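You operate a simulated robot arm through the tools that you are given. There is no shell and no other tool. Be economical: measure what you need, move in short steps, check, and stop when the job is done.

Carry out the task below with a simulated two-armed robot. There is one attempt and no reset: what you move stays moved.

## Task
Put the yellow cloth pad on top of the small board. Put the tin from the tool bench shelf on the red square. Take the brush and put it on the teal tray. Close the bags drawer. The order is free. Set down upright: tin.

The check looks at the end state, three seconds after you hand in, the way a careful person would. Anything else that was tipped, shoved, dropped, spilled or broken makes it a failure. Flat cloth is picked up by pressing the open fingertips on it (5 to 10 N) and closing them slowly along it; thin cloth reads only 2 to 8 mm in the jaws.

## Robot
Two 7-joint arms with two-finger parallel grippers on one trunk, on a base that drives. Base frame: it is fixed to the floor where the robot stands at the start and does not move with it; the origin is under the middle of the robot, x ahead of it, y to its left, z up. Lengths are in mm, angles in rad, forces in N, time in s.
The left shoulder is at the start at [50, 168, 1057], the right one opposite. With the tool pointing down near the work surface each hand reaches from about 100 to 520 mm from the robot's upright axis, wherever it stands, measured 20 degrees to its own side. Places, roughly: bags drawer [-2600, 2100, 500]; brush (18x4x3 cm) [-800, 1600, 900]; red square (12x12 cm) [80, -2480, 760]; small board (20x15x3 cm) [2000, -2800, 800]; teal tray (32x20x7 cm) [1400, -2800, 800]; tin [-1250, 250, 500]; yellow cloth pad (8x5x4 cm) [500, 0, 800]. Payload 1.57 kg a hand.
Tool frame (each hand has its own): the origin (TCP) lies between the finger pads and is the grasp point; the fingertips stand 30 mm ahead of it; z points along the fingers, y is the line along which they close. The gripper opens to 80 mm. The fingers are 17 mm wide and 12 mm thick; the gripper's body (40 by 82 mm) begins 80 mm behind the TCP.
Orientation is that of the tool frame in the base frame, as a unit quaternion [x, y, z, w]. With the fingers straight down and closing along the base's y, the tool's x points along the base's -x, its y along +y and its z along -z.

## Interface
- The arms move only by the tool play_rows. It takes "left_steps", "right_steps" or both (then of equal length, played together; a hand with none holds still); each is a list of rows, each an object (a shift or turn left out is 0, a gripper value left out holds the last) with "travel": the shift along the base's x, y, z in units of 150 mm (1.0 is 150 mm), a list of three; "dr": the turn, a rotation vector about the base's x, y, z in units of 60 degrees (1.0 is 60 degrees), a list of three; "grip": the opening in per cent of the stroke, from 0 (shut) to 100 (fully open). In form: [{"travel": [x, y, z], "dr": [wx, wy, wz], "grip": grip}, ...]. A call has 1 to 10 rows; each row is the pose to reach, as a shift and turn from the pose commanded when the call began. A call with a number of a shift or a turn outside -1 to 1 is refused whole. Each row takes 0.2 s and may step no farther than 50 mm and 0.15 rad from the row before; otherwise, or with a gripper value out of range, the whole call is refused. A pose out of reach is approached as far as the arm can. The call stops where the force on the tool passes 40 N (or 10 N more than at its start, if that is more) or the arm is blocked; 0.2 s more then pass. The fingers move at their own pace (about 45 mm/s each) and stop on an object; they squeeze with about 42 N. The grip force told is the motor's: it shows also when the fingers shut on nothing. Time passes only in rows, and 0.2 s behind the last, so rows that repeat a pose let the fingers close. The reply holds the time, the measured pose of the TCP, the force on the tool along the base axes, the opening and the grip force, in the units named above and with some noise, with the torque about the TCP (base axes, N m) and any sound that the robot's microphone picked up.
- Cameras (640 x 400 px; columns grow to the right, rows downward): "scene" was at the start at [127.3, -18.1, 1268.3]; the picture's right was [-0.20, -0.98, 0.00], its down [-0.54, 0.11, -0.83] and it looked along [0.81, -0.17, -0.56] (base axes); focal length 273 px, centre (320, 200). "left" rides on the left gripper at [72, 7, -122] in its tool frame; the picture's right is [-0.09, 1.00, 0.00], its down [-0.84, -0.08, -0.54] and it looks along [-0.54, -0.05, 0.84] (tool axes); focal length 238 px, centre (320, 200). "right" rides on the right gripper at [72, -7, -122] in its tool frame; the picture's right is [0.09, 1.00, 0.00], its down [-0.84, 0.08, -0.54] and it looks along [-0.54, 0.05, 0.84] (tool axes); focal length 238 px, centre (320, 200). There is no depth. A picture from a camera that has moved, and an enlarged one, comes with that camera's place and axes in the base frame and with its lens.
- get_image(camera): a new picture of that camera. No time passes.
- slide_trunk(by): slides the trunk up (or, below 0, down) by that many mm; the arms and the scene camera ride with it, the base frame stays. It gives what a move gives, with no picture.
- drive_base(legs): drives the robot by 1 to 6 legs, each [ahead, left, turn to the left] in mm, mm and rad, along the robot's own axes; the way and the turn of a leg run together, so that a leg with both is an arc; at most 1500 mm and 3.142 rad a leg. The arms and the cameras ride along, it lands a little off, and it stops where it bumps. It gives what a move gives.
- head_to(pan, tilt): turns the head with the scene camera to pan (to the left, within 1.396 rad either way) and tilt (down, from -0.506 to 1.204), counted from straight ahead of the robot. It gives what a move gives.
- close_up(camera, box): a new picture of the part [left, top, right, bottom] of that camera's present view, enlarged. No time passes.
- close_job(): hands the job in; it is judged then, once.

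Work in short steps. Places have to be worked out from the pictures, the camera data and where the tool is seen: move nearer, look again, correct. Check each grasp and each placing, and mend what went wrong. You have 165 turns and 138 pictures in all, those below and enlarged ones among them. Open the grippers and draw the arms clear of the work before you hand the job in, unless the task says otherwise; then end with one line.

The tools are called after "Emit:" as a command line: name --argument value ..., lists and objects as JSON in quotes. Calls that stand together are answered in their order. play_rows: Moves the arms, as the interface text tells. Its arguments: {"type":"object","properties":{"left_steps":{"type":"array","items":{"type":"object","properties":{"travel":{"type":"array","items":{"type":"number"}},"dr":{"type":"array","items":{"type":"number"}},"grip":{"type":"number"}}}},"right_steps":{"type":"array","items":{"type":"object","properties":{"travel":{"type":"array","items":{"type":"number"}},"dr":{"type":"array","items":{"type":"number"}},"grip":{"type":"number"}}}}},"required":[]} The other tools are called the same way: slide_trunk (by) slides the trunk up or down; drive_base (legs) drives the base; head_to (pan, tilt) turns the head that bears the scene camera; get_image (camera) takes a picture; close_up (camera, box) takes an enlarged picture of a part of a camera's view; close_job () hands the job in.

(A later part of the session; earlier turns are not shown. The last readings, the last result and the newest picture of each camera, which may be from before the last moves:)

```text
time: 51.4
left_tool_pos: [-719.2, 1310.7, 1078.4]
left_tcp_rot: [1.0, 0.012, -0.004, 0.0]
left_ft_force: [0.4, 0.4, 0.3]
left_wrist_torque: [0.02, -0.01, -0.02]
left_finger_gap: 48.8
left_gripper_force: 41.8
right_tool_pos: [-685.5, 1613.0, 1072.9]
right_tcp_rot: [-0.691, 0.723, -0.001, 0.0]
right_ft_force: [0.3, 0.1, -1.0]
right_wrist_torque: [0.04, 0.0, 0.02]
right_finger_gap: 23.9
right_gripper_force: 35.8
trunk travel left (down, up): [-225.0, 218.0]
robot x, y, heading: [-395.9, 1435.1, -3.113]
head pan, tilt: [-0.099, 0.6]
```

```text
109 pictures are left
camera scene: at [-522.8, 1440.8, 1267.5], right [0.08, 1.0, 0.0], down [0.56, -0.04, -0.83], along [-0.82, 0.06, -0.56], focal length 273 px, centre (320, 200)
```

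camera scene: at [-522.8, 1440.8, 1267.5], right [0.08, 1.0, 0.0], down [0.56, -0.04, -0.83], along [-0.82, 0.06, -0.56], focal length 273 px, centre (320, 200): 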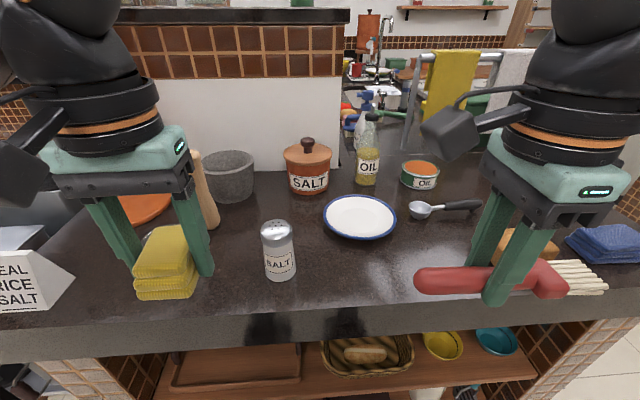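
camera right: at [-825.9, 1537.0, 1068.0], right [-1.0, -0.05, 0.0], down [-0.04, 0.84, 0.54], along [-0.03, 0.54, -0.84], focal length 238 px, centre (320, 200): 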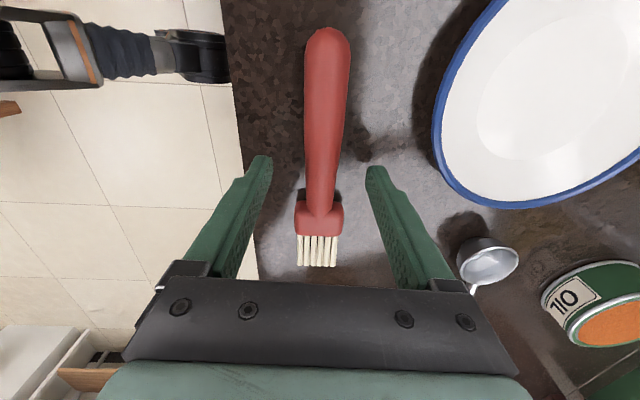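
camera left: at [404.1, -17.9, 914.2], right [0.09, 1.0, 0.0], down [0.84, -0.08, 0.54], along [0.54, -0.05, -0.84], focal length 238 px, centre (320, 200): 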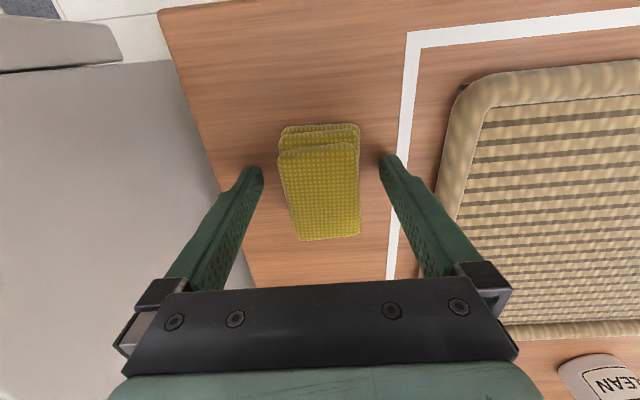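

Both items are held. I back away, turn to face -y and drive down the aisle, then look.

Emit:
drive_base --legs '[[-230, 0, 0], [0, 0, 1.547], [1450, 0, 0]]'

Emit:
head_to --pan 0.3 --tilt 0.35

Emit:
get_image --camera "scene"

```text
time: 63.5
left_tool_pos: [-101.5, -324.0, 1076.7]
left_tcp_rot: [0.718, 0.696, -0.003, 0.002]
left_ft_force: [0.4, 0.5, 0.1]
left_wrist_torque: [-0.01, 0.01, -0.04]
left_finger_gap: 49.2
left_gripper_force: 41.6
right_tool_pos: [-402.8, -273.7, 1072.9]
right_tcp_rot: [0.999, -0.051, 0.0, 0.0]
right_ft_force: [0.4, -0.2, 0.1]
right_wrist_torque: [-0.01, -0.04, -0.01]
right_finger_gap: 24.0
right_gripper_force: 35.4
trunk travel left (down, up): [-225.0, 218.0]
robot x, y, heading: [-208.5, 7.2, -1.599]
head pan, tilt: [-0.099, 0.6]
```

```text
time: 64.4
left_tool_pos: [-101.1, -324.0, 1077.4]
left_tcp_rot: [0.718, 0.696, -0.003, 0.002]
left_ft_force: [-0.3, 0.0, -0.4]
left_wrist_torque: [0.0, 0.01, 0.03]
left_finger_gap: 49.0
left_gripper_force: 41.8
right_tool_pos: [-402.7, -272.1, 1072.8]
right_tcp_rot: [0.999, -0.051, 0.0, 0.001]
right_ft_force: [0.2, -0.7, -0.1]
right_wrist_torque: [0.0, -0.03, 0.03]
right_finger_gap: 23.4
right_gripper_force: 35.6
trunk travel left (down, up): [-225.0, 218.0]
robot x, y, heading: [-210.1, 9.4, -1.601]
head pan, tilt: [0.3, 0.351]
```

```text
108 pictures are left
camera scene: at [-184.3, -121.9, 1290.1], right [-0.96, -0.26, 0.0], down [-0.09, 0.33, -0.94], along [0.25, -0.91, -0.34], focal length 273 px, centre (320, 200)
```

scene: 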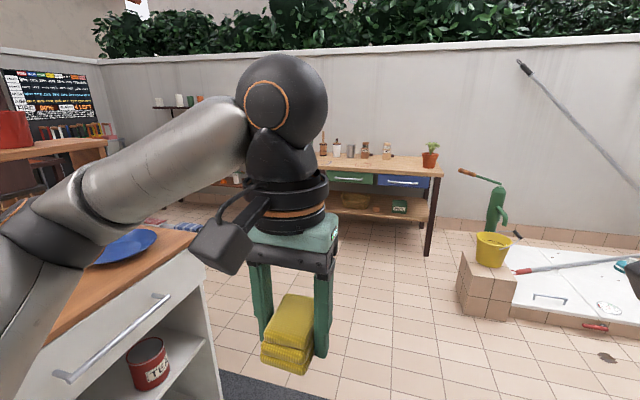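

The way ahead is clear. I drive 1450 farther and look toward the tray and board.

Emit:
drive_base --legs '[[1450, 0, 0], [0, 0, 0.8]]'

Emit:
head_to --pan 0.0 --tilt 0.35

Emit:
get_image --camera "scene"

```text
time: 73.7
left_tool_pos: [66.1, -1589.8, 1078.5]
left_tcp_rot: [0.382, 0.924, -0.001, 0.004]
left_ft_force: [-0.2, 1.2, -0.1]
left_wrist_torque: [0.01, 0.01, 0.0]
left_finger_gap: 49.3
left_gripper_force: 41.7
right_tool_pos: [-176.8, -1775.7, 1073.9]
right_tcp_rot: [0.936, 0.351, 0.0, 0.0]
right_ft_force: [0.6, -0.3, 0.0]
right_wrist_torque: [-0.01, -0.03, 0.0]
right_finger_gap: 23.7
right_gripper_force: 36.0
trunk travel left (down, up): [-225.0, 218.0]
robot x, y, heading: [-249.7, -1441.6, -0.783]
head pan, tilt: [0.3, 0.351]
```

```text
time: 74.5
left_tool_pos: [66.7, -1590.3, 1077.9]
left_tcp_rot: [0.381, 0.924, -0.002, 0.002]
left_ft_force: [-1.2, -1.0, -0.5]
left_wrist_torque: [-0.04, 0.0, 0.01]
left_finger_gap: 49.0
left_gripper_force: 42.5
right_tool_pos: [-176.2, -1775.1, 1073.8]
right_tcp_rot: [0.936, 0.351, 0.0, -0.001]
right_ft_force: [0.6, 0.2, 0.5]
right_wrist_torque: [0.03, -0.02, 0.02]
right_finger_gap: 23.8
right_gripper_force: 36.0
trunk travel left (down, up): [-225.0, 218.0]
robot x, y, heading: [-248.3, -1437.9, -0.787]
head pan, tilt: [0.0, 0.351]
```

```text
107 pictures are left
camera scene: at [-153.7, -1535.3, 1290.2], right [-0.71, -0.71, 0.0], down [-0.24, 0.24, -0.94], along [0.66, -0.66, -0.34], focal length 273 px, centre (320, 200)
```

scene: 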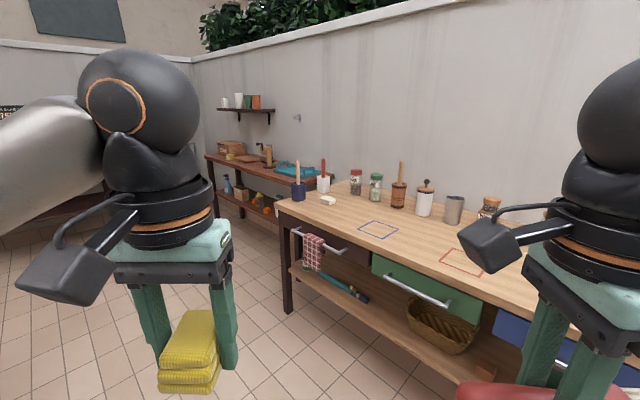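

I see the teal tray on the far table along the wall at (295,170), and the red square outline on the near bench at (462,262). I head toward the far table in part and look again.

Emit:
drive_base --legs '[[0, 0, 0.48], [900, 0, 0]]'

Emit:
head_to --pan -0.1 --tilt 0.35

Emit:
get_image --camera "scene"

```text
time: 80.6
left_tool_pos: [950.9, -1682.6, 1077.6]
left_tcp_rot: [0.146, 0.989, 0.0, 0.004]
left_ft_force: [-0.2, 0.4, 0.1]
left_wrist_torque: [0.01, 0.02, 0.0]
left_finger_gap: 48.9
left_gripper_force: 41.9
right_tool_pos: [824.6, -1961.6, 1073.1]
right_tcp_rot: [0.823, 0.568, 0.0, 0.0]
right_ft_force: [0.8, 0.2, -1.0]
right_wrist_torque: [-0.02, -0.01, 0.03]
right_finger_gap: 24.0
right_gripper_force: 36.7
trunk travel left (down, up): [-225.0, 218.0]
robot x, y, heading: [604.7, -1705.7, -0.296]
head pan, tilt: [0.0, 0.351]
```

```text
time: 81.3
left_tool_pos: [951.8, -1683.3, 1077.3]
left_tcp_rot: [0.145, 0.989, -0.001, 0.004]
left_ft_force: [-0.6, -0.6, 0.2]
left_wrist_torque: [-0.01, 0.01, -0.02]
left_finger_gap: 48.8
left_gripper_force: 41.9
right_tool_pos: [827.3, -1961.3, 1072.6]
right_tcp_rot: [0.824, 0.567, 0.0, 0.0]
right_ft_force: [-0.4, 0.1, -0.3]
right_wrist_torque: [0.01, 0.0, 0.0]
right_finger_gap: 23.6
right_gripper_force: 35.8
trunk travel left (down, up): [-225.0, 218.0]
robot x, y, heading: [605.7, -1700.5, -0.294]
head pan, tilt: [-0.099, 0.351]
```

```text
106 pictures are left
camera scene: at [729.1, -1748.3, 1290.2], right [-0.38, -0.92, 0.0], down [-0.32, 0.13, -0.94], along [0.87, -0.36, -0.34], focal length 273 px, centre (320, 200)
```

scene: 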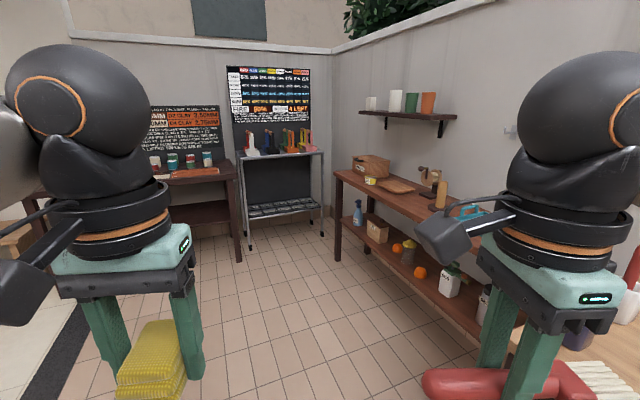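

The board reads about [2060, -2800], with the table's front edge at y ≈ -2630. I turn to face the table and strafe over to it.

Emit:
drive_base --legs '[[0, 0, -1.277], [0, 1150, 0], [300, 0, 0]]'

Emit:
head_to --pan 0.0 --tilt 0.45

Emit:
get_image --camera "scene"

```text
time: 96.3
left_tool_pos: [1867.1, -2310.6, 1077.2]
left_tcp_rot: [0.703, 0.711, -0.003, 0.002]
left_ft_force: [-0.2, 0.5, -1.4]
left_wrist_torque: [0.02, 0.02, 0.01]
left_finger_gap: 49.0
left_gripper_force: 41.4
right_tool_pos: [1564.4, -2274.5, 1073.5]
right_tcp_rot: [1.0, -0.029, -0.001, 0.0]
right_ft_force: [-0.5, -0.1, 0.2]
right_wrist_torque: [0.02, -0.03, 0.04]
right_finger_gap: 23.7
right_gripper_force: 36.0
trunk travel left (down, up): [-225.0, 218.0]
robot x, y, heading: [1743.2, -1987.0, -1.565]
head pan, tilt: [-0.099, 0.351]
```

```text
time: 97.0
left_tool_pos: [1867.4, -2311.3, 1078.9]
left_tcp_rot: [0.702, 0.712, -0.003, 0.003]
left_ft_force: [0.6, 0.3, -0.8]
left_wrist_torque: [-0.02, -0.01, 0.02]
left_finger_gap: 49.2
left_gripper_force: 41.8
right_tool_pos: [1563.4, -2273.6, 1072.9]
right_tcp_rot: [1.0, -0.029, 0.0, -0.001]
right_ft_force: [-0.2, 0.2, -0.1]
right_wrist_torque: [0.01, 0.02, 0.01]
right_finger_gap: 23.7
right_gripper_force: 35.5
trunk travel left (down, up): [-225.0, 218.0]
robot x, y, heading: [1743.8, -1981.5, -1.56]
head pan, tilt: [0.0, 0.45]
```

```text
105 pictures are left
camera scene: at [1747.4, -2116.0, 1281.0], right [-1.0, -0.01, 0.0], down [-0.01, 0.43, -0.9], along [0.01, -0.9, -0.43], focal length 273 px, centre (320, 200)
```

scene: 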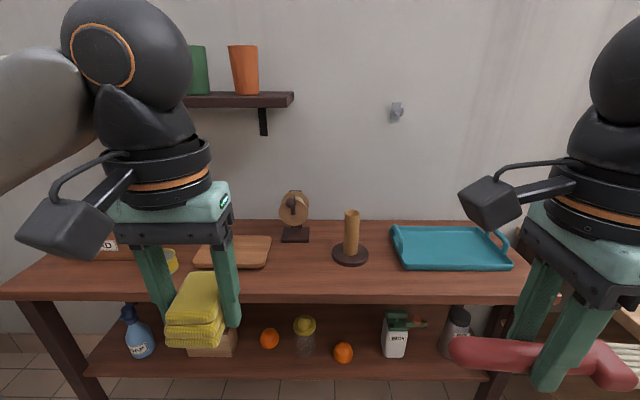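

The board is centred at about [2009, -2768] and the tray at about [1364, -2794]. I drive in so that the left hand can reach the board.

Emit:
drive_base --legs '[[0, 110, 0], [345, 0, 0]]'

Emit:
head_to --pan 0.25 --tilt 0.7

Emit:
get_image --camera "scene"

Emit:
get_image --camera "left"

```text
time: 100.5
left_tool_pos: [1982.7, -2659.4, 1077.4]
left_tcp_rot: [0.701, 0.713, -0.003, 0.002]
left_ft_force: [0.2, -0.6, 0.3]
left_wrist_torque: [0.01, 0.02, -0.03]
left_finger_gap: 49.0
left_gripper_force: 41.4
right_tool_pos: [1680.5, -2621.4, 1072.6]
right_tcp_rot: [1.0, -0.027, 0.0, 0.0]
right_ft_force: [0.5, 0.0, -0.7]
right_wrist_torque: [0.02, 0.0, 0.03]
right_finger_gap: 23.7
right_gripper_force: 36.2
trunk travel left (down, up): [-225.0, 218.0]
robot x, y, heading: [1859.4, -2335.1, -1.557]
head pan, tilt: [0.0, 0.45]
```

```text
time: 101.2
left_tool_pos: [1982.1, -2659.5, 1077.6]
left_tcp_rot: [0.702, 0.712, -0.003, 0.002]
left_ft_force: [0.4, -0.4, -0.6]
left_wrist_torque: [-0.01, -0.01, -0.03]
left_finger_gap: 49.3
left_gripper_force: 41.8
right_tool_pos: [1680.4, -2622.9, 1073.4]
right_tcp_rot: [1.0, -0.027, 0.0, 0.001]
right_ft_force: [-0.3, 0.7, -0.2]
right_wrist_torque: [0.01, -0.02, -0.02]
right_finger_gap: 23.8
right_gripper_force: 35.2
trunk travel left (down, up): [-225.0, 218.0]
robot x, y, heading: [1858.8, -2329.8, -1.557]
head pan, tilt: [0.25, 0.7]
```

```text
104 pictures are left
camera scene: at [1883.6, -2454.1, 1258.8], right [-0.97, -0.26, 0.0], down [-0.17, 0.62, -0.77], along [0.2, -0.74, -0.64], focal length 273 px, centre (320, 200)
```

scene: 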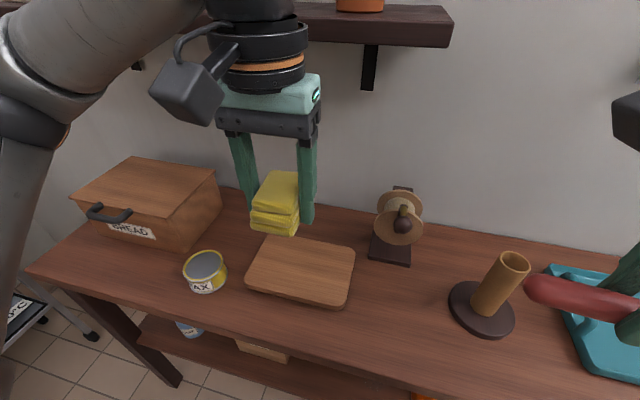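

```text
103 pictures are left
camera left: at [1988.0, -2585.8, 1197.5], right [1.0, -0.08, 0.0], down [-0.06, -0.83, 0.55], along [-0.04, -0.55, -0.84], focal length 238 px, centre (320, 200)
```

left: 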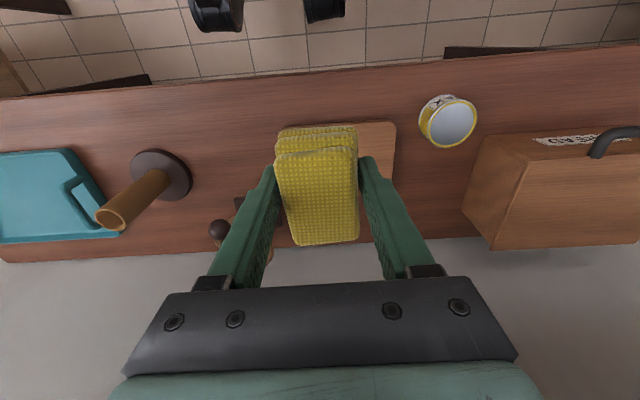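

The board centre is at about [2007, -2765] from both cameras. I move over it and go down to 890.

Emit:
play_rows --left_steps '[{"travel": [0.05, -0.25, 0]}, {"travel": [0.1, -0.5, -0.1]}, {"travel": [0.17, -0.7, -0.3]}, {"travel": [0.17, -0.7, -0.6]}, {"travel": [0.17, -0.7, -0.9]}, {"travel": [0.17, -0.7, -1.0]}]'

Emit:
play_rows --left_steps '[{"travel": [0, 0, -0.25]}]'

Emit:
get_image --camera "scene"

Emit:
get_image --camera "left"

```text
time: 102.6
left_tool_pos: [2006.4, -2762.7, 927.0]
left_tcp_rot: [0.701, 0.713, -0.003, 0.002]
left_ft_force: [0.2, -0.9, -0.9]
left_wrist_torque: [0.03, 0.01, 0.02]
left_finger_gap: 49.3
left_gripper_force: 41.9
right_tool_pos: [1679.5, -2621.1, 1073.5]
right_tcp_rot: [1.0, -0.028, 0.0, -0.001]
right_ft_force: [-0.5, -0.3, -0.5]
right_wrist_torque: [-0.01, -0.01, -0.01]
right_finger_gap: 23.6
right_gripper_force: 35.8
trunk travel left (down, up): [-225.0, 218.0]
robot x, y, heading: [1862.8, -2332.1, -1.556]
head pan, tilt: [0.25, 0.7]
```

```text
time: 103.0
left_tool_pos: [2004.5, -2764.1, 891.4]
left_tcp_rot: [0.702, 0.713, -0.003, 0.004]
left_ft_force: [0.4, 0.3, -0.4]
left_wrist_torque: [-0.01, 0.02, 0.0]
left_finger_gap: 49.1
left_gripper_force: 42.0
right_tool_pos: [1678.2, -2621.2, 1072.2]
right_tcp_rot: [1.0, -0.028, 0.0, 0.0]
right_ft_force: [0.0, 1.2, 0.3]
right_wrist_torque: [0.02, 0.01, 0.0]
right_finger_gap: 23.8
right_gripper_force: 36.0
trunk travel left (down, up): [-225.0, 218.0]
robot x, y, heading: [1856.2, -2332.1, -1.56]
head pan, tilt: [0.25, 0.7]
```

```text
102 pictures are left
camera scene: at [1883.7, -2454.2, 1258.8], right [-0.97, -0.26, 0.0], down [-0.17, 0.62, -0.76], along [0.2, -0.74, -0.64], focal length 273 px, centre (320, 200)
```

scene: 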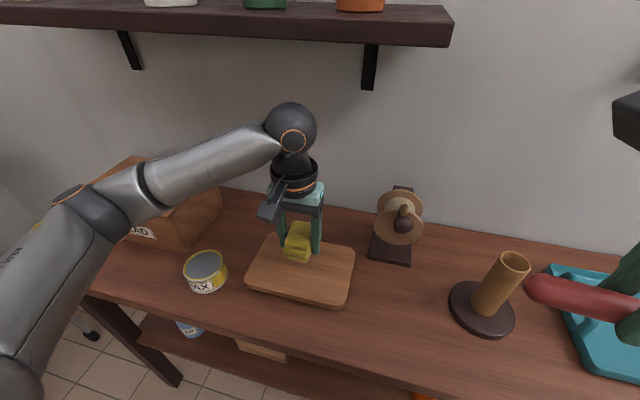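

```text
101 pictures are left
camera left: at [2010.7, -2691.0, 1011.5], right [1.0, -0.08, 0.0], down [-0.06, -0.83, 0.55], along [-0.04, -0.55, -0.84], focal length 238 px, centre (320, 200)
```

left: 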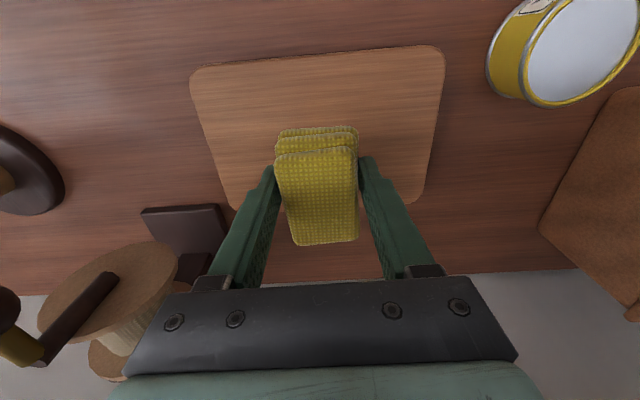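

The pad is over the board. I shift 8 mm back and go down near contact.

Emit:
play_rows --left_steps '[{"travel": [0.0, 0.05, -0.15]}, {"travel": [0.0, 0.05, -0.25]}, {"travel": [0.0, 0.05, -0.29]}, {"travel": [0.0, 0.05, -0.32]}, {"travel": [0.0, 0.05, -0.35]}, {"travel": [0.0, 0.05, -0.35]}]'

Emit:
close_up --camera "scene" --box '[220, 190, 380, 310]'

```text
time: 104.4
left_tool_pos: [2008.1, -2757.2, 840.6]
left_tcp_rot: [0.701, 0.713, -0.005, 0.004]
left_ft_force: [2.0, 0.6, 15.8]
left_wrist_torque: [0.17, -0.27, -0.09]
left_finger_gap: 49.1
left_gripper_force: 42.1
right_tool_pos: [1678.8, -2622.0, 1072.9]
right_tcp_rot: [1.0, -0.027, 0.0, 0.001]
right_ft_force: [-0.2, -0.6, -0.3]
right_wrist_torque: [-0.03, 0.0, -0.01]
right_finger_gap: 23.8
right_gripper_force: 35.5
trunk travel left (down, up): [-225.0, 218.0]
robot x, y, heading: [1864.2, -2332.3, -1.556]
head pan, tilt: [0.25, 0.7]
```

```text
3.33 times, centred on (300, 250) of scene
camera zoom: at [1883.4, -2452.9, 1259.2], right [-0.97, -0.26, 0.0], down [-0.17, 0.62, -0.77], along [0.2, -0.74, -0.64], focal length 909 px, centre (387, 33)
```

zoom: 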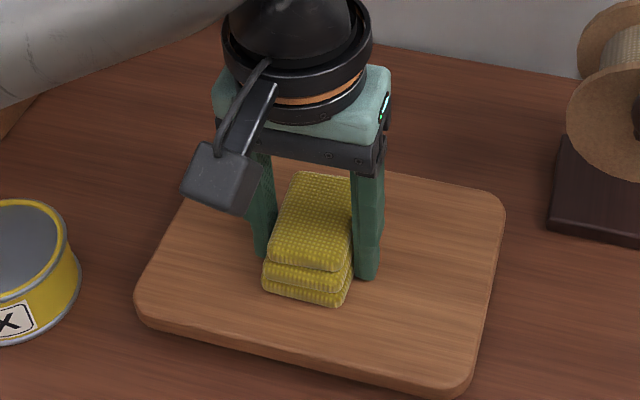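

Contact at 16 N with the pad fully on the board. I release slowly, let it settle and rise straight up.

Emit:
play_rows --left_steps '[{"travel": [0, 0, 0.01], "grip": 70}, {"travel": [0, 0, 0.01], "grip": 85}, {"travel": [0, 0, 0.01], "grip": 95}, {"travel": [0, 0, 0.01], "grip": 95}, {"travel": [0, 0, 0.2], "grip": 95}, {"travel": [0, 0, 0.5]}, {"travel": [0, 0, 0.8]}, {"travel": [0, 0, 1.0]}]'

Emit:
close_up --camera "scene" --box '[220, 190, 380, 310]'

```text
time: 106.2
left_tool_pos: [2010.2, -2754.1, 989.2]
left_tcp_rot: [0.701, 0.713, -0.003, 0.002]
left_ft_force: [0.3, -0.2, 1.0]
left_wrist_torque: [-0.02, -0.01, 0.01]
left_finger_gap: 75.8
left_gripper_force: 0.0
right_tool_pos: [1679.3, -2623.1, 1073.3]
right_tcp_rot: [1.0, -0.027, 0.0, 0.001]
right_ft_force: [-0.5, -0.3, -1.4]
right_wrist_torque: [0.0, 0.0, 0.0]
right_finger_gap: 23.6
right_gripper_force: 36.0
trunk travel left (down, up): [-225.0, 218.0]
robot x, y, heading: [1858.3, -2332.7, -1.557]
head pan, tilt: [0.25, 0.7]
```

```text
3.33 times, centred on (300, 250) of scene
camera zoom: at [1883.5, -2453.9, 1258.7], right [-0.97, -0.26, 0.0], down [-0.17, 0.62, -0.77], along [0.2, -0.74, -0.64], focal length 909 px, centre (387, 33)
```

zoom: 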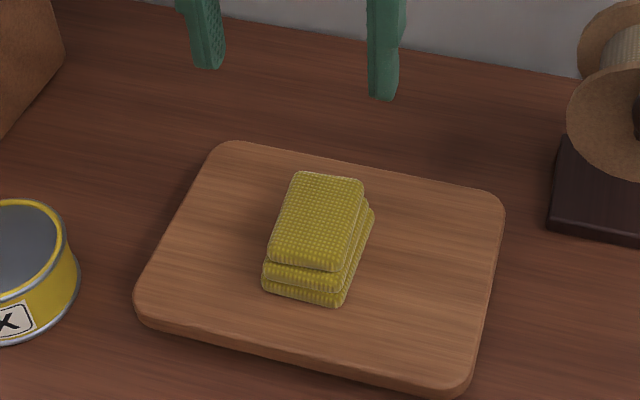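

The pad sits well on the board. I retract the left hand, then back off, strafe right to the tray and move in again.

Emit:
play_rows --left_steps '[{"travel": [0, 0.2, 0.2]}, {"travel": [0, 0.45, 0.4]}, {"travel": [-0.1, 0.7, 0.6]}, {"travel": [-0.1, 0.75, 0.6]}]'

Emit:
drive_base --legs '[[-150, 0, 0], [0, -335, 0], [160, 0, 0]]'

Emit:
head_to --pan -0.3 --tilt 0.7

Emit:
get_image --camera "scene"

Emit:
get_image --camera "right"

```text
refused: row 3 steps farther than a row can; nothing moved
```

```text
time: 111.8
left_tool_pos: [1682.6, -2771.0, 989.6]
left_tcp_rot: [0.698, 0.716, -0.003, 0.003]
left_ft_force: [-0.1, 0.1, 0.3]
left_wrist_torque: [0.02, 0.02, 0.01]
left_finger_gap: 75.9
left_gripper_force: 0.1
right_tool_pos: [1350.9, -2642.4, 1073.2]
right_tcp_rot: [1.0, -0.021, 0.0, 0.0]
right_ft_force: [-0.3, 0.7, -0.6]
right_wrist_torque: [0.0, 0.01, 0.0]
right_finger_gap: 23.6
right_gripper_force: 36.3
trunk travel left (down, up): [-225.0, 218.0]
robot x, y, heading: [1529.4, -2352.1, -1.543]
head pan, tilt: [0.25, 0.7]
```

```text
time: 112.7
left_tool_pos: [1683.4, -2770.2, 990.3]
left_tcp_rot: [0.697, 0.717, -0.003, 0.003]
left_ft_force: [0.1, -0.7, 0.7]
left_wrist_torque: [-0.03, 0.0, 0.0]
left_finger_gap: 76.3
left_gripper_force: 0.0
right_tool_pos: [1351.0, -2643.6, 1071.8]
right_tcp_rot: [1.0, -0.02, 0.0, 0.0]
right_ft_force: [-0.8, 0.5, -0.6]
right_wrist_torque: [0.02, -0.01, 0.0]
right_finger_gap: 23.5
right_gripper_force: 35.9
trunk travel left (down, up): [-225.0, 218.0]
robot x, y, heading: [1528.7, -2350.2, -1.542]
head pan, tilt: [-0.3, 0.7]
```

```text
98 pictures are left
camera scene: at [1506.6, -2471.8, 1258.8], right [-0.96, 0.27, 0.0], down [0.17, 0.62, -0.76], along [-0.21, -0.74, -0.64], focal length 273 px, centre (320, 200)
```

scene: 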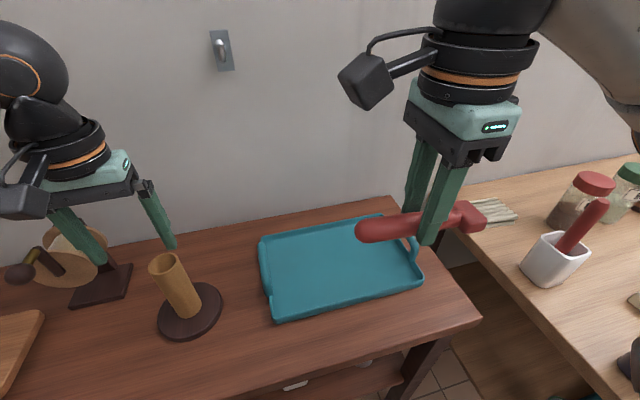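

```text
97 pictures are left
camera right: at [1422.0, -2638.0, 1194.7], right [0.05, -1.0, 0.0], down [-0.84, -0.04, 0.54], along [-0.54, -0.03, -0.84], focal length 238 px, centre (320, 200)
```

right: 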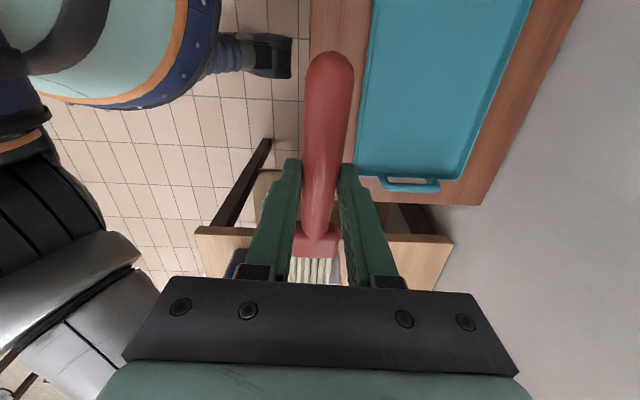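

The left hand stayed low because a row was refused, and it is near the spindle though nothing has been touched. I raise it first, then draw it back.

Emit:
play_rows --left_steps '[{"travel": [0, 0, 0.25]}, {"travel": [0, 0, 0.5]}, {"travel": [0, 0.2, 0.65]}, {"travel": [0, 0.45, 0.7]}, {"travel": [0, 0.7, 0.7]}]'

Emit:
play_rows --right_steps '[{"travel": [0.1, -0.25, 0]}, {"travel": [0.2, -0.5, 0]}, {"travel": [0.27, -0.8, 0]}, {"travel": [0.27, -1.0, -0.15]}, {"travel": [0.27, -1.0, -0.45]}, {"travel": [0.27, -1.0, -0.75]}]'

Emit:
get_image --camera "scene"

Emit:
get_image --camera "right"

```text
time: 113.9
left_tool_pos: [1684.4, -2663.5, 1093.8]
left_tcp_rot: [0.697, 0.717, -0.003, 0.003]
left_ft_force: [0.9, 0.9, -0.2]
left_wrist_torque: [0.03, -0.01, 0.04]
left_finger_gap: 75.9
left_gripper_force: 0.0
right_tool_pos: [1351.6, -2641.5, 1073.9]
right_tcp_rot: [1.0, -0.02, 0.0, 0.0]
right_ft_force: [0.5, -0.5, 0.3]
right_wrist_torque: [-0.01, 0.0, -0.02]
right_finger_gap: 23.4
right_gripper_force: 36.2
trunk travel left (down, up): [-225.0, 218.0]
robot x, y, heading: [1526.9, -2349.2, -1.541]
head pan, tilt: [-0.3, 0.7]
```

```text
time: 115.3
left_tool_pos: [1682.9, -2665.0, 1093.6]
left_tcp_rot: [0.697, 0.717, -0.003, 0.002]
left_ft_force: [0.2, 0.2, 0.2]
left_wrist_torque: [0.0, 0.02, 0.01]
left_finger_gap: 76.1
left_gripper_force: 0.0
right_tool_pos: [1395.6, -2794.1, 963.0]
right_tcp_rot: [1.0, -0.022, 0.0, 0.0]
right_ft_force: [0.0, -0.2, -0.8]
right_wrist_torque: [-0.03, 0.01, 0.01]
right_finger_gap: 23.6
right_gripper_force: 35.8
trunk travel left (down, up): [-225.0, 218.0]
robot x, y, heading: [1528.2, -2350.5, -1.541]
head pan, tilt: [-0.3, 0.7]
```

```text
96 pictures are left
camera scene: at [1506.4, -2471.9, 1258.8], right [-0.96, 0.27, 0.0], down [0.17, 0.62, -0.76], along [-0.21, -0.74, -0.64], focal length 273 px, centre (320, 200)
```

scene: 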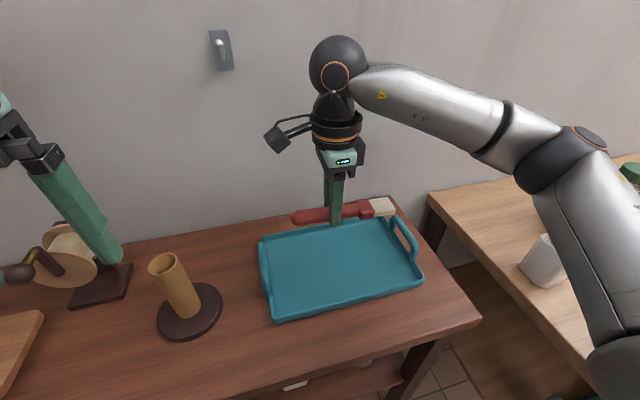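

```text
95 pictures are left
camera right: at [1465.9, -2790.1, 1083.8], right [0.05, -1.0, 0.0], down [-0.84, -0.04, 0.54], along [-0.54, -0.03, -0.84], focal length 238 px, centre (320, 200)
```

right: 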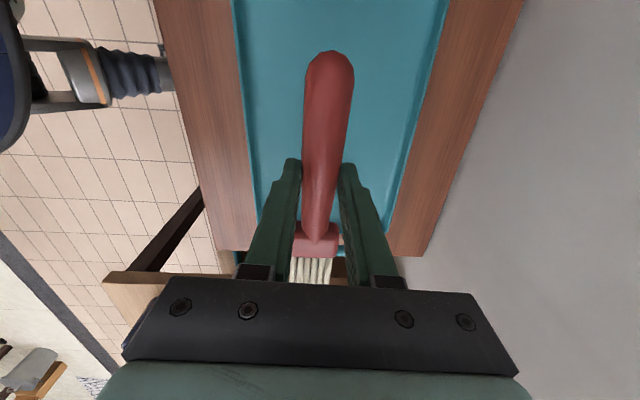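

The brush is centred over the tray. I descend to about 850 and look.

Emit:
play_rows --right_steps '[{"travel": [-0.03, -0.03, -0.3]}, {"travel": [-0.03, -0.03, -0.6]}, {"travel": [-0.03, -0.03, -0.75]}]'

Emit:
close_up --camera "scene" --box '[240, 170, 440, 330]'

Emit:
get_image --camera "right"

```text
time: 116.1
left_tool_pos: [1682.3, -2663.8, 1093.2]
left_tcp_rot: [0.697, 0.717, -0.003, 0.004]
left_ft_force: [0.7, 0.7, 0.4]
left_wrist_torque: [0.03, 0.0, 0.03]
left_finger_gap: 75.8
left_gripper_force: 0.1
right_tool_pos: [1389.4, -2796.7, 847.6]
right_tcp_rot: [1.0, -0.021, 0.0, 0.002]
right_ft_force: [0.2, 1.4, -1.3]
right_wrist_torque: [-0.03, 0.02, 0.0]
right_finger_gap: 23.5
right_gripper_force: 35.8
trunk travel left (down, up): [-225.0, 218.0]
robot x, y, heading: [1527.6, -2346.9, -1.539]
head pan, tilt: [-0.3, 0.7]
```

```text
2.50 times, centred on (340, 250) of scene
camera zoom: at [1506.5, -2471.8, 1258.8], right [-0.96, 0.27, 0.0], down [0.17, 0.62, -0.76], along [-0.21, -0.74, -0.64], focal length 682 px, centre (270, 75)
```

zoom: 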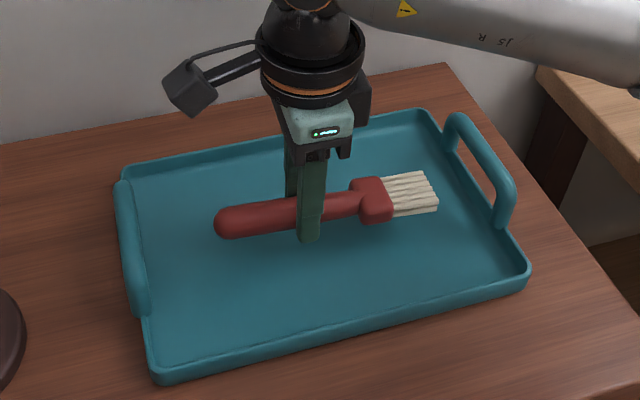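

```text
93 pictures are left
camera right: at [1460.4, -2792.1, 969.3], right [0.05, -1.0, 0.0], down [-0.84, -0.04, 0.54], along [-0.54, -0.03, -0.84], focal length 238 px, centre (320, 200)
```

right: 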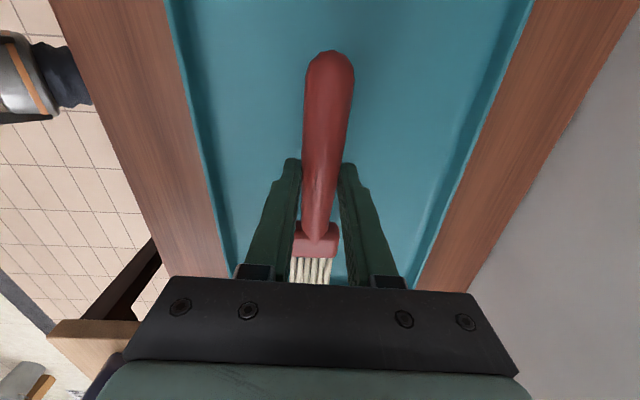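

The brush is inside the tray walls. I creep down to contact.

Emit:
play_rows --right_steps '[{"travel": [0, 0, -0.05]}, {"travel": [0, 0, -0.09]}, {"travel": [0, 0, -0.12]}, {"travel": [0, 0, -0.15]}, {"travel": [0, 0, -0.17]}]'

```text
time: 117.3
left_tool_pos: [1683.0, -2664.9, 1092.7]
left_tcp_rot: [0.698, 0.716, -0.004, 0.003]
left_ft_force: [-0.3, 0.0, -0.1]
left_wrist_torque: [-0.01, 0.0, 0.0]
left_finger_gap: 75.9
left_gripper_force: 0.0
right_tool_pos: [1386.5, -2796.9, 822.7]
right_tcp_rot: [1.0, -0.021, 0.0, 0.001]
right_ft_force: [0.6, 0.4, -0.8]
right_wrist_torque: [-0.01, -0.01, 0.03]
right_finger_gap: 23.7
right_gripper_force: 36.2
trunk travel left (down, up): [-225.0, 218.0]
robot x, y, heading: [1526.7, -2350.2, -1.544]
head pan, tilt: [-0.3, 0.7]
```

Emit:
play_rows --right_steps '[{"travel": [0, 0, -0.03]}, {"travel": [0, 0, -0.06]}, {"travel": [0, 0, -0.09]}]'

Emit:
close_up --camera "scene" --box '[240, 170, 440, 330]'

```text
time: 118.2
left_tool_pos: [1683.0, -2663.5, 1093.5]
left_tcp_rot: [0.697, 0.717, -0.003, 0.003]
left_ft_force: [0.5, -0.1, 0.1]
left_wrist_torque: [0.02, 0.02, -0.06]
left_finger_gap: 76.1
left_gripper_force: 0.1
right_tool_pos: [1387.9, -2798.0, 816.8]
right_tcp_rot: [1.0, -0.02, 0.002, 0.006]
right_ft_force: [-1.9, 7.0, 16.8]
right_wrist_torque: [0.31, 0.33, -0.03]
right_finger_gap: 23.6
right_gripper_force: 36.0
trunk travel left (down, up): [-225.0, 218.0]
robot x, y, heading: [1527.6, -2350.4, -1.548]
head pan, tilt: [-0.3, 0.7]
stopped in row 3 (right hand): the force on the tool passed its limit at 42 N (the readings are from after the stop); the commanded pose is now the measured one
```

```text
2.50 times, centred on (340, 250) of scene
camera zoom: at [1506.7, -2470.3, 1258.9], right [-0.96, 0.27, 0.0], down [0.17, 0.62, -0.77], along [-0.21, -0.74, -0.64], focal length 682 px, centre (270, 75)
```

zoom: 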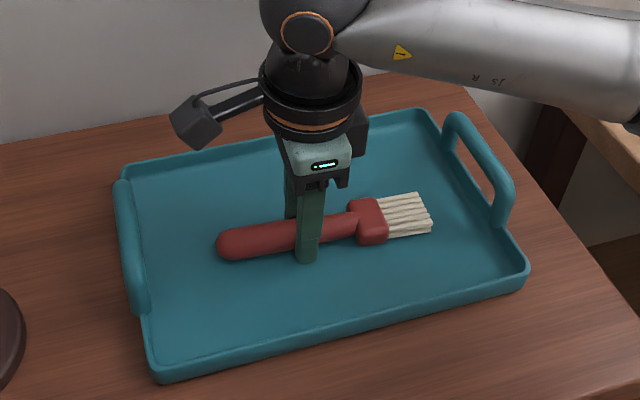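

The brush touches the tray floor. I release it and rise straight up.

Emit:
play_rows --right_steps '[{"travel": [0, 0, 0.01], "grip": 40}, {"travel": [0, 0, 0.01], "grip": 55}, {"travel": [0, 0, 0.01], "grip": 60}, {"travel": [0, 0, 0.2], "grip": 60}, {"travel": [0, 0, 0.5]}, {"travel": [0, 0, 0.8]}, {"travel": [0, 0, 1.0]}]'

Emit:
play_rows --right_steps '[{"travel": [0, 0.1, 0.25]}, {"travel": [0, 0.3, 0.5]}, {"travel": [0, 0.55, 0.65]}, {"travel": [0, 0.85, 0.7]}, {"travel": [0, 1, 0.7]}]'

Emit:
get_image --camera "scene"

```text
time: 119.8
left_tool_pos: [1683.8, -2664.4, 1092.7]
left_tcp_rot: [0.697, 0.717, -0.003, 0.003]
left_ft_force: [-0.9, 0.3, -0.7]
left_wrist_torque: [-0.01, 0.03, 0.04]
left_finger_gap: 76.2
left_gripper_force: 0.0
right_tool_pos: [1387.2, -2799.4, 964.5]
right_tcp_rot: [1.0, -0.021, 0.003, 0.004]
right_ft_force: [0.2, 0.4, -0.5]
right_wrist_torque: [0.0, 0.01, -0.01]
right_finger_gap: 48.2
right_gripper_force: 0.2
trunk travel left (down, up): [-225.0, 218.0]
robot x, y, heading: [1528.2, -2352.1, -1.542]
head pan, tilt: [-0.3, 0.7]
```

```text
time: 121.0
left_tool_pos: [1683.2, -2664.8, 1094.7]
left_tcp_rot: [0.697, 0.717, -0.004, 0.003]
left_ft_force: [0.3, 0.0, 0.3]
left_wrist_torque: [0.0, 0.0, 0.02]
left_finger_gap: 76.1
left_gripper_force: 0.0
right_tool_pos: [1388.6, -2647.5, 1068.7]
right_tcp_rot: [1.0, -0.021, 0.003, 0.004]
right_ft_force: [-0.1, -0.4, -0.3]
right_wrist_torque: [-0.03, 0.0, -0.01]
right_finger_gap: 48.1
right_gripper_force: 0.0
trunk travel left (down, up): [-225.0, 218.0]
robot x, y, heading: [1528.4, -2349.3, -1.542]
head pan, tilt: [-0.3, 0.7]
```

```text
91 pictures are left
camera scene: at [1506.4, -2471.5, 1258.8], right [-0.96, 0.27, 0.0], down [0.17, 0.62, -0.77], along [-0.21, -0.74, -0.64], focal length 273 px, centre (320, 200)
```

scene: 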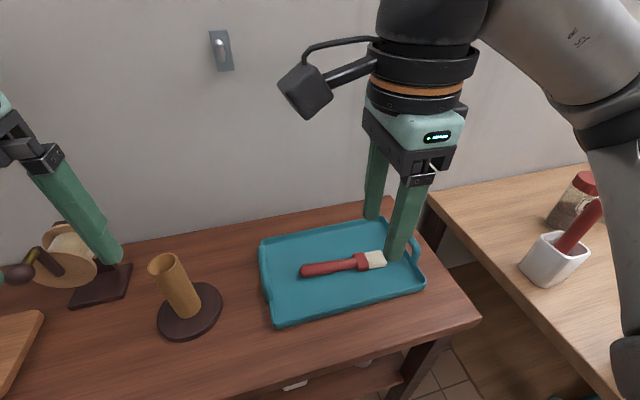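

The brush lies in the tray. Next is the tin: I back off and travel to the tool bench aisle, facing -x.

Emit:
drive_base --legs '[[-600, 0, 0], [0, 0, -1.6], [1500, 0, 0], [150, 0, 0], [0, -1300, 0]]'

Emit:
head_to --pan -0.4 --tilt 0.5

Emit:
get_image --camera "scene"

```text
time: 147.0
left_tool_pos: [-490.5, -734.3, 1093.8]
left_tcp_rot: [0.999, 0.05, -0.005, 0.001]
left_ft_force: [0.0, 0.2, -0.4]
left_wrist_torque: [0.02, -0.02, 0.0]
left_finger_gap: 76.2
left_gripper_force: 0.1
right_tool_pos: [-495.6, -439.5, 1068.9]
right_tcp_rot: [0.718, -0.696, -0.001, 0.004]
right_ft_force: [0.4, -0.5, 0.2]
right_wrist_torque: [0.0, 0.01, -0.01]
right_finger_gap: 48.1
right_gripper_force: 0.1
trunk travel left (down, up): [-225.0, 218.0]
robot x, y, heading: [-184.5, -556.2, -3.043]
head pan, tilt: [-0.3, 0.7]
```

```text
time: 147.7
left_tool_pos: [-489.7, -735.0, 1092.3]
left_tcp_rot: [0.999, 0.05, -0.004, 0.0]
left_ft_force: [0.2, 0.4, -0.6]
left_wrist_torque: [0.0, 0.02, -0.02]
left_finger_gap: 75.9
left_gripper_force: 0.0
right_tool_pos: [-496.1, -440.8, 1068.0]
right_tcp_rot: [0.718, -0.696, -0.001, 0.005]
right_ft_force: [0.0, -0.3, 0.3]
right_wrist_torque: [0.02, 0.01, 0.03]
right_finger_gap: 48.0
right_gripper_force: 0.1
trunk travel left (down, up): [-225.0, 218.0]
robot x, y, heading: [-190.1, -553.7, -3.046]
head pan, tilt: [-0.4, 0.499]
```

```text
90 pictures are left
camera scene: at [-314.4, -533.6, 1276.4], right [0.3, 0.96, 0.0], down [0.46, -0.14, -0.88], along [-0.84, 0.26, -0.48], focal length 273 px, centre (320, 200)
```

scene: 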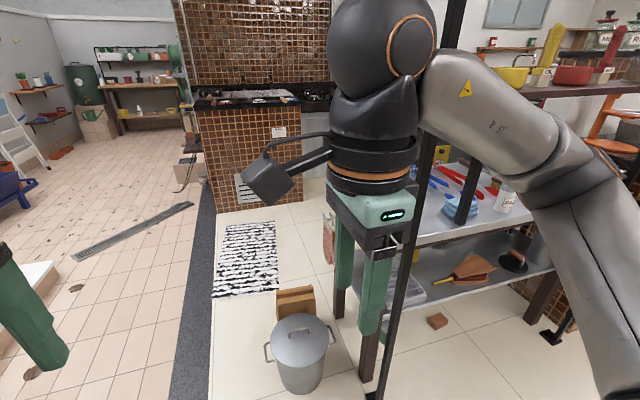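

The rack posts are at x ≈ -820, y ≈ -128 and 839, with the bench between them. I strafe right until I'm opposite the shelf and look.

Emit:
drive_base --legs '[[0, 0, -0.095], [0, -750, 0]]'

Emit:
head_to --pan 0.0 --tilt 0.6

Emit:
get_image --camera "scene"

```text
time: 155.2
left_tool_pos: [-505.1, 52.4, 1094.3]
left_tcp_rot: [1.0, -0.007, -0.004, 0.0]
left_ft_force: [0.4, -0.2, 0.1]
left_wrist_torque: [0.01, 0.0, 0.01]
left_finger_gap: 76.0
left_gripper_force: 0.0
right_tool_pos: [-477.4, 345.4, 1068.8]
right_tcp_rot: [-0.677, 0.736, 0.002, -0.005]
right_ft_force: [-1.8, 0.3, -0.2]
right_wrist_torque: [0.01, 0.01, -0.03]
right_finger_gap: 47.9
right_gripper_force: 0.2
trunk travel left (down, up): [-225.0, 218.0]
robot x, y, heading: [-187.8, 194.7, 3.129]
head pan, tilt: [-0.4, 0.499]
```

```text
time: 156.1
left_tool_pos: [-505.8, 52.8, 1093.5]
left_tcp_rot: [1.0, -0.006, -0.004, 0.0]
left_ft_force: [-1.1, 0.0, -0.4]
left_wrist_torque: [0.01, -0.01, 0.01]
left_finger_gap: 76.1
left_gripper_force: 0.0
right_tool_pos: [-477.9, 345.4, 1068.8]
right_tcp_rot: [-0.678, 0.735, 0.001, -0.005]
right_ft_force: [0.0, -0.2, -0.6]
right_wrist_torque: [-0.03, 0.0, 0.01]
right_finger_gap: 48.1
right_gripper_force: 0.2
trunk travel left (down, up): [-225.0, 218.0]
robot x, y, heading: [-186.2, 197.0, 3.126]
head pan, tilt: [0.0, 0.6]
```

```text
89 pictures are left
camera scene: at [-313.2, 197.1, 1267.4], right [0.01, 1.0, 0.0], down [0.56, -0.01, -0.83], along [-0.83, 0.01, -0.56], focal length 273 px, centre (320, 200)
```

scene: 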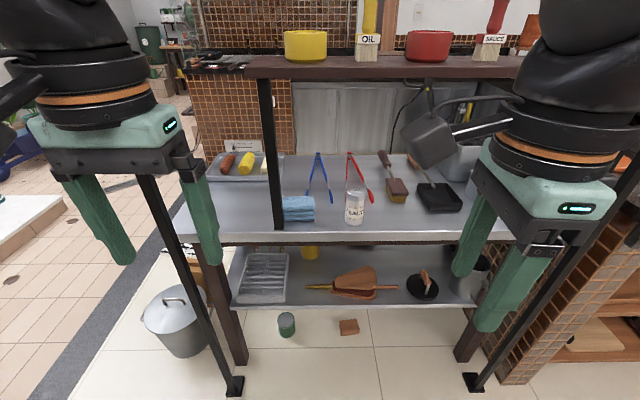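

I zoom in on the shelf to find the tin.

Emit:
close_up --camera "scene" --box '[220, 225, 500, 345]'

```text
2.29 times, centred on (360, 285) of scene
camera zoom: at [-313.2, 197.1, 1267.4], right [0.01, 1.0, 0.0], down [0.56, -0.01, -0.83], along [-0.83, 0.01, -0.56], focal length 624 px, centre (229, 6)
```

zoom: 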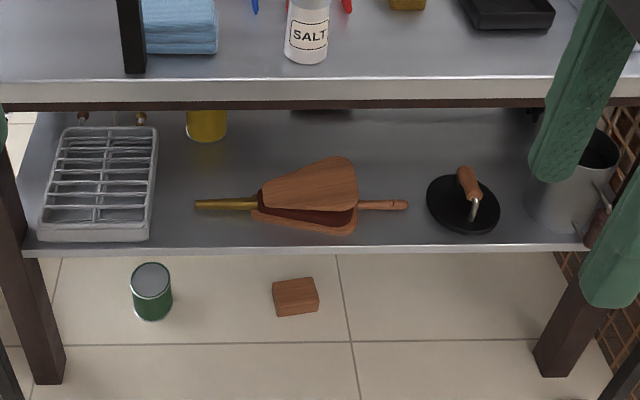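

A yellow tin stands at the back of the shelf under the bench top. I lower the trunk for a straighter view and triangulation.

Emit:
slide_trunk --by -222

Emit:
head_to --pan 0.0 --tilt 0.5

Emit:
get_image --camera "scene"

Emit:
close_up --camera "scene" --box '[220, 160, 500, 280]'

```text
time: 158.4
left_tool_pos: [-506.2, 53.1, 870.8]
left_tcp_rot: [1.0, -0.006, -0.005, -0.001]
left_ft_force: [0.2, -0.1, 0.0]
left_wrist_torque: [-0.02, 0.0, 0.0]
left_finger_gap: 76.0
left_gripper_force: 0.1
right_tool_pos: [-477.8, 344.8, 846.6]
right_tcp_rot: [-0.678, 0.735, 0.001, -0.004]
right_ft_force: [0.2, 0.9, -0.8]
right_wrist_torque: [-0.02, 0.02, -0.03]
right_finger_gap: 48.1
right_gripper_force: 0.1
trunk travel left (down, up): [-3.0, 440.0]
robot x, y, heading: [-185.1, 198.0, 3.128]
head pan, tilt: [0.0, 0.6]
```

```text
time: 159.1
left_tool_pos: [-506.8, 51.8, 872.1]
left_tcp_rot: [1.0, -0.005, -0.005, 0.0]
left_ft_force: [-0.8, -0.1, 0.1]
left_wrist_torque: [0.01, 0.0, 0.02]
left_finger_gap: 75.9
left_gripper_force: 0.0
right_tool_pos: [-476.7, 344.7, 847.6]
right_tcp_rot: [-0.677, 0.736, 0.002, -0.005]
right_ft_force: [0.6, -1.0, -0.4]
right_wrist_torque: [-0.02, 0.01, 0.04]
right_finger_gap: 48.2
right_gripper_force: 0.0
trunk travel left (down, up): [-3.0, 440.0]
robot x, y, heading: [-185.9, 194.8, 3.133]
head pan, tilt: [0.0, 0.499]
```

```text
87 pictures are left
camera scene: at [-315.8, 197.1, 1054.5], right [0.01, 1.0, 0.0], down [0.48, -0.01, -0.88], along [-0.88, 0.01, -0.48], focal length 273 px, centre (320, 200)
```

scene: 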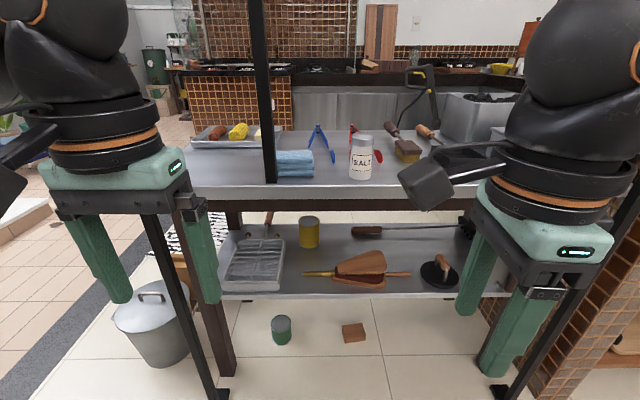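

```text
2.29 times, centred on (360, 220) of scene
camera zoom: at [-315.8, 197.1, 1054.5], right [0.01, 1.0, 0.0], down [0.48, -0.01, -0.88], along [-0.88, 0.01, -0.48], focal length 624 px, centre (229, 154)
```

zoom: 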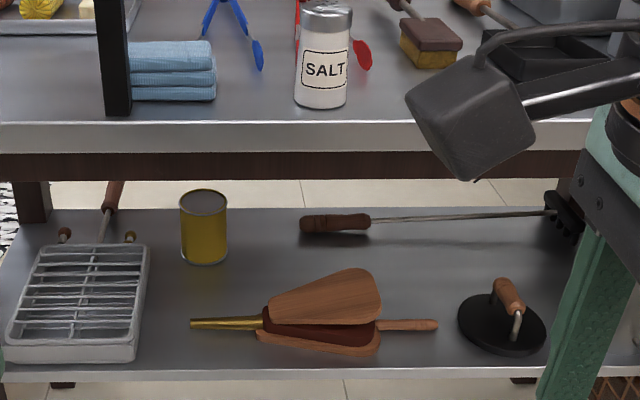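

The tin (yellow, ~75 mm across, ~90 mm tall) stands at about [-1142, 165] on a shelf at z ≈ 425, under an opening of about 290 mm. I need a level approach with the wrist camera on top, so I first try rolling the left hand by 180° about z.

Emit:
play_rows --left_steps '[{"dr": [0, 0, 0.14]}, {"dr": [0, 0, 0.28]}, {"dr": [0, 0, 0.42]}, {"dr": [0, 0, 0.56]}, {"dr": [0, 0, 0.7]}, {"dr": [0, 0, 0.84]}, {"dr": [0, 0, 0.98]}]'

Emit:
play_rows --left_steps '[{"dr": [0, 0, 0.14]}, {"dr": [0, 0, 0.28]}, {"dr": [0, 0, 0.42]}, {"dr": [0, 0, 0.56]}, {"dr": [0, 0, 0.7]}, {"dr": [0, 0, 0.84]}, {"dr": [0, 0, 0.98]}]'

Emit:
play_rows --left_steps '[{"dr": [0, 0, 0.14]}, {"dr": [0, 0, 0.28]}, {"dr": [0, 0, 0.42]}, {"dr": [0, 0, 0.56]}, {"dr": [0, 0, 0.7]}, {"dr": [0, 0, 0.84]}, {"dr": [0, 0, 0.98]}]'

```text
time: 160.7
left_tool_pos: [-506.6, 51.4, 871.5]
left_tcp_rot: [0.873, 0.487, -0.003, 0.002]
left_ft_force: [-0.2, -0.2, 0.2]
left_wrist_torque: [0.02, -0.01, 0.0]
left_finger_gap: 76.1
left_gripper_force: 0.1
right_tool_pos: [-477.3, 346.6, 846.6]
right_tcp_rot: [-0.678, 0.735, 0.001, -0.005]
right_ft_force: [-0.9, -0.7, 0.0]
right_wrist_torque: [-0.02, -0.02, 0.0]
right_finger_gap: 47.8
right_gripper_force: 0.1
trunk travel left (down, up): [-3.0, 440.0]
robot x, y, heading: [-186.9, 196.5, 3.129]
head pan, tilt: [0.0, 0.499]
```

```text
time: 162.3
left_tool_pos: [-505.7, 51.8, 871.9]
left_tcp_rot: [0.523, 0.852, -0.001, 0.004]
left_ft_force: [-1.2, 0.3, -0.1]
left_wrist_torque: [0.0, -0.02, 0.0]
left_finger_gap: 76.1
left_gripper_force: 0.0
right_tool_pos: [-478.3, 345.4, 847.0]
right_tcp_rot: [-0.678, 0.735, 0.002, -0.004]
right_ft_force: [-0.6, 0.0, 0.0]
right_wrist_torque: [0.0, 0.05, 0.02]
right_finger_gap: 48.1
right_gripper_force: 0.2
trunk travel left (down, up): [-3.0, 440.0]
robot x, y, heading: [-184.8, 194.5, 3.134]
head pan, tilt: [0.0, 0.499]
```

```text
time: 163.9
left_tool_pos: [-541.6, 54.9, 885.2]
left_tcp_rot: [0.362, 0.932, 0.001, 0.006]
left_ft_force: [0.0, 0.4, 0.0]
left_wrist_torque: [0.01, 0.01, 0.0]
left_finger_gap: 75.8
left_gripper_force: 0.0
left hand out of reach, approached as far as the arm can: row 2, 3, 4, 5, 6, 7
right_tool_pos: [-477.2, 345.3, 846.6]
right_tcp_rot: [-0.677, 0.736, 0.002, -0.005]
right_ft_force: [-0.9, 0.3, 0.2]
right_wrist_torque: [0.0, -0.03, 0.0]
right_finger_gap: 47.8
right_gripper_force: 0.0
trunk travel left (down, up): [-3.0, 440.0]
robot x, y, heading: [-185.9, 194.9, 3.129]
head pan, tilt: [0.0, 0.499]
```

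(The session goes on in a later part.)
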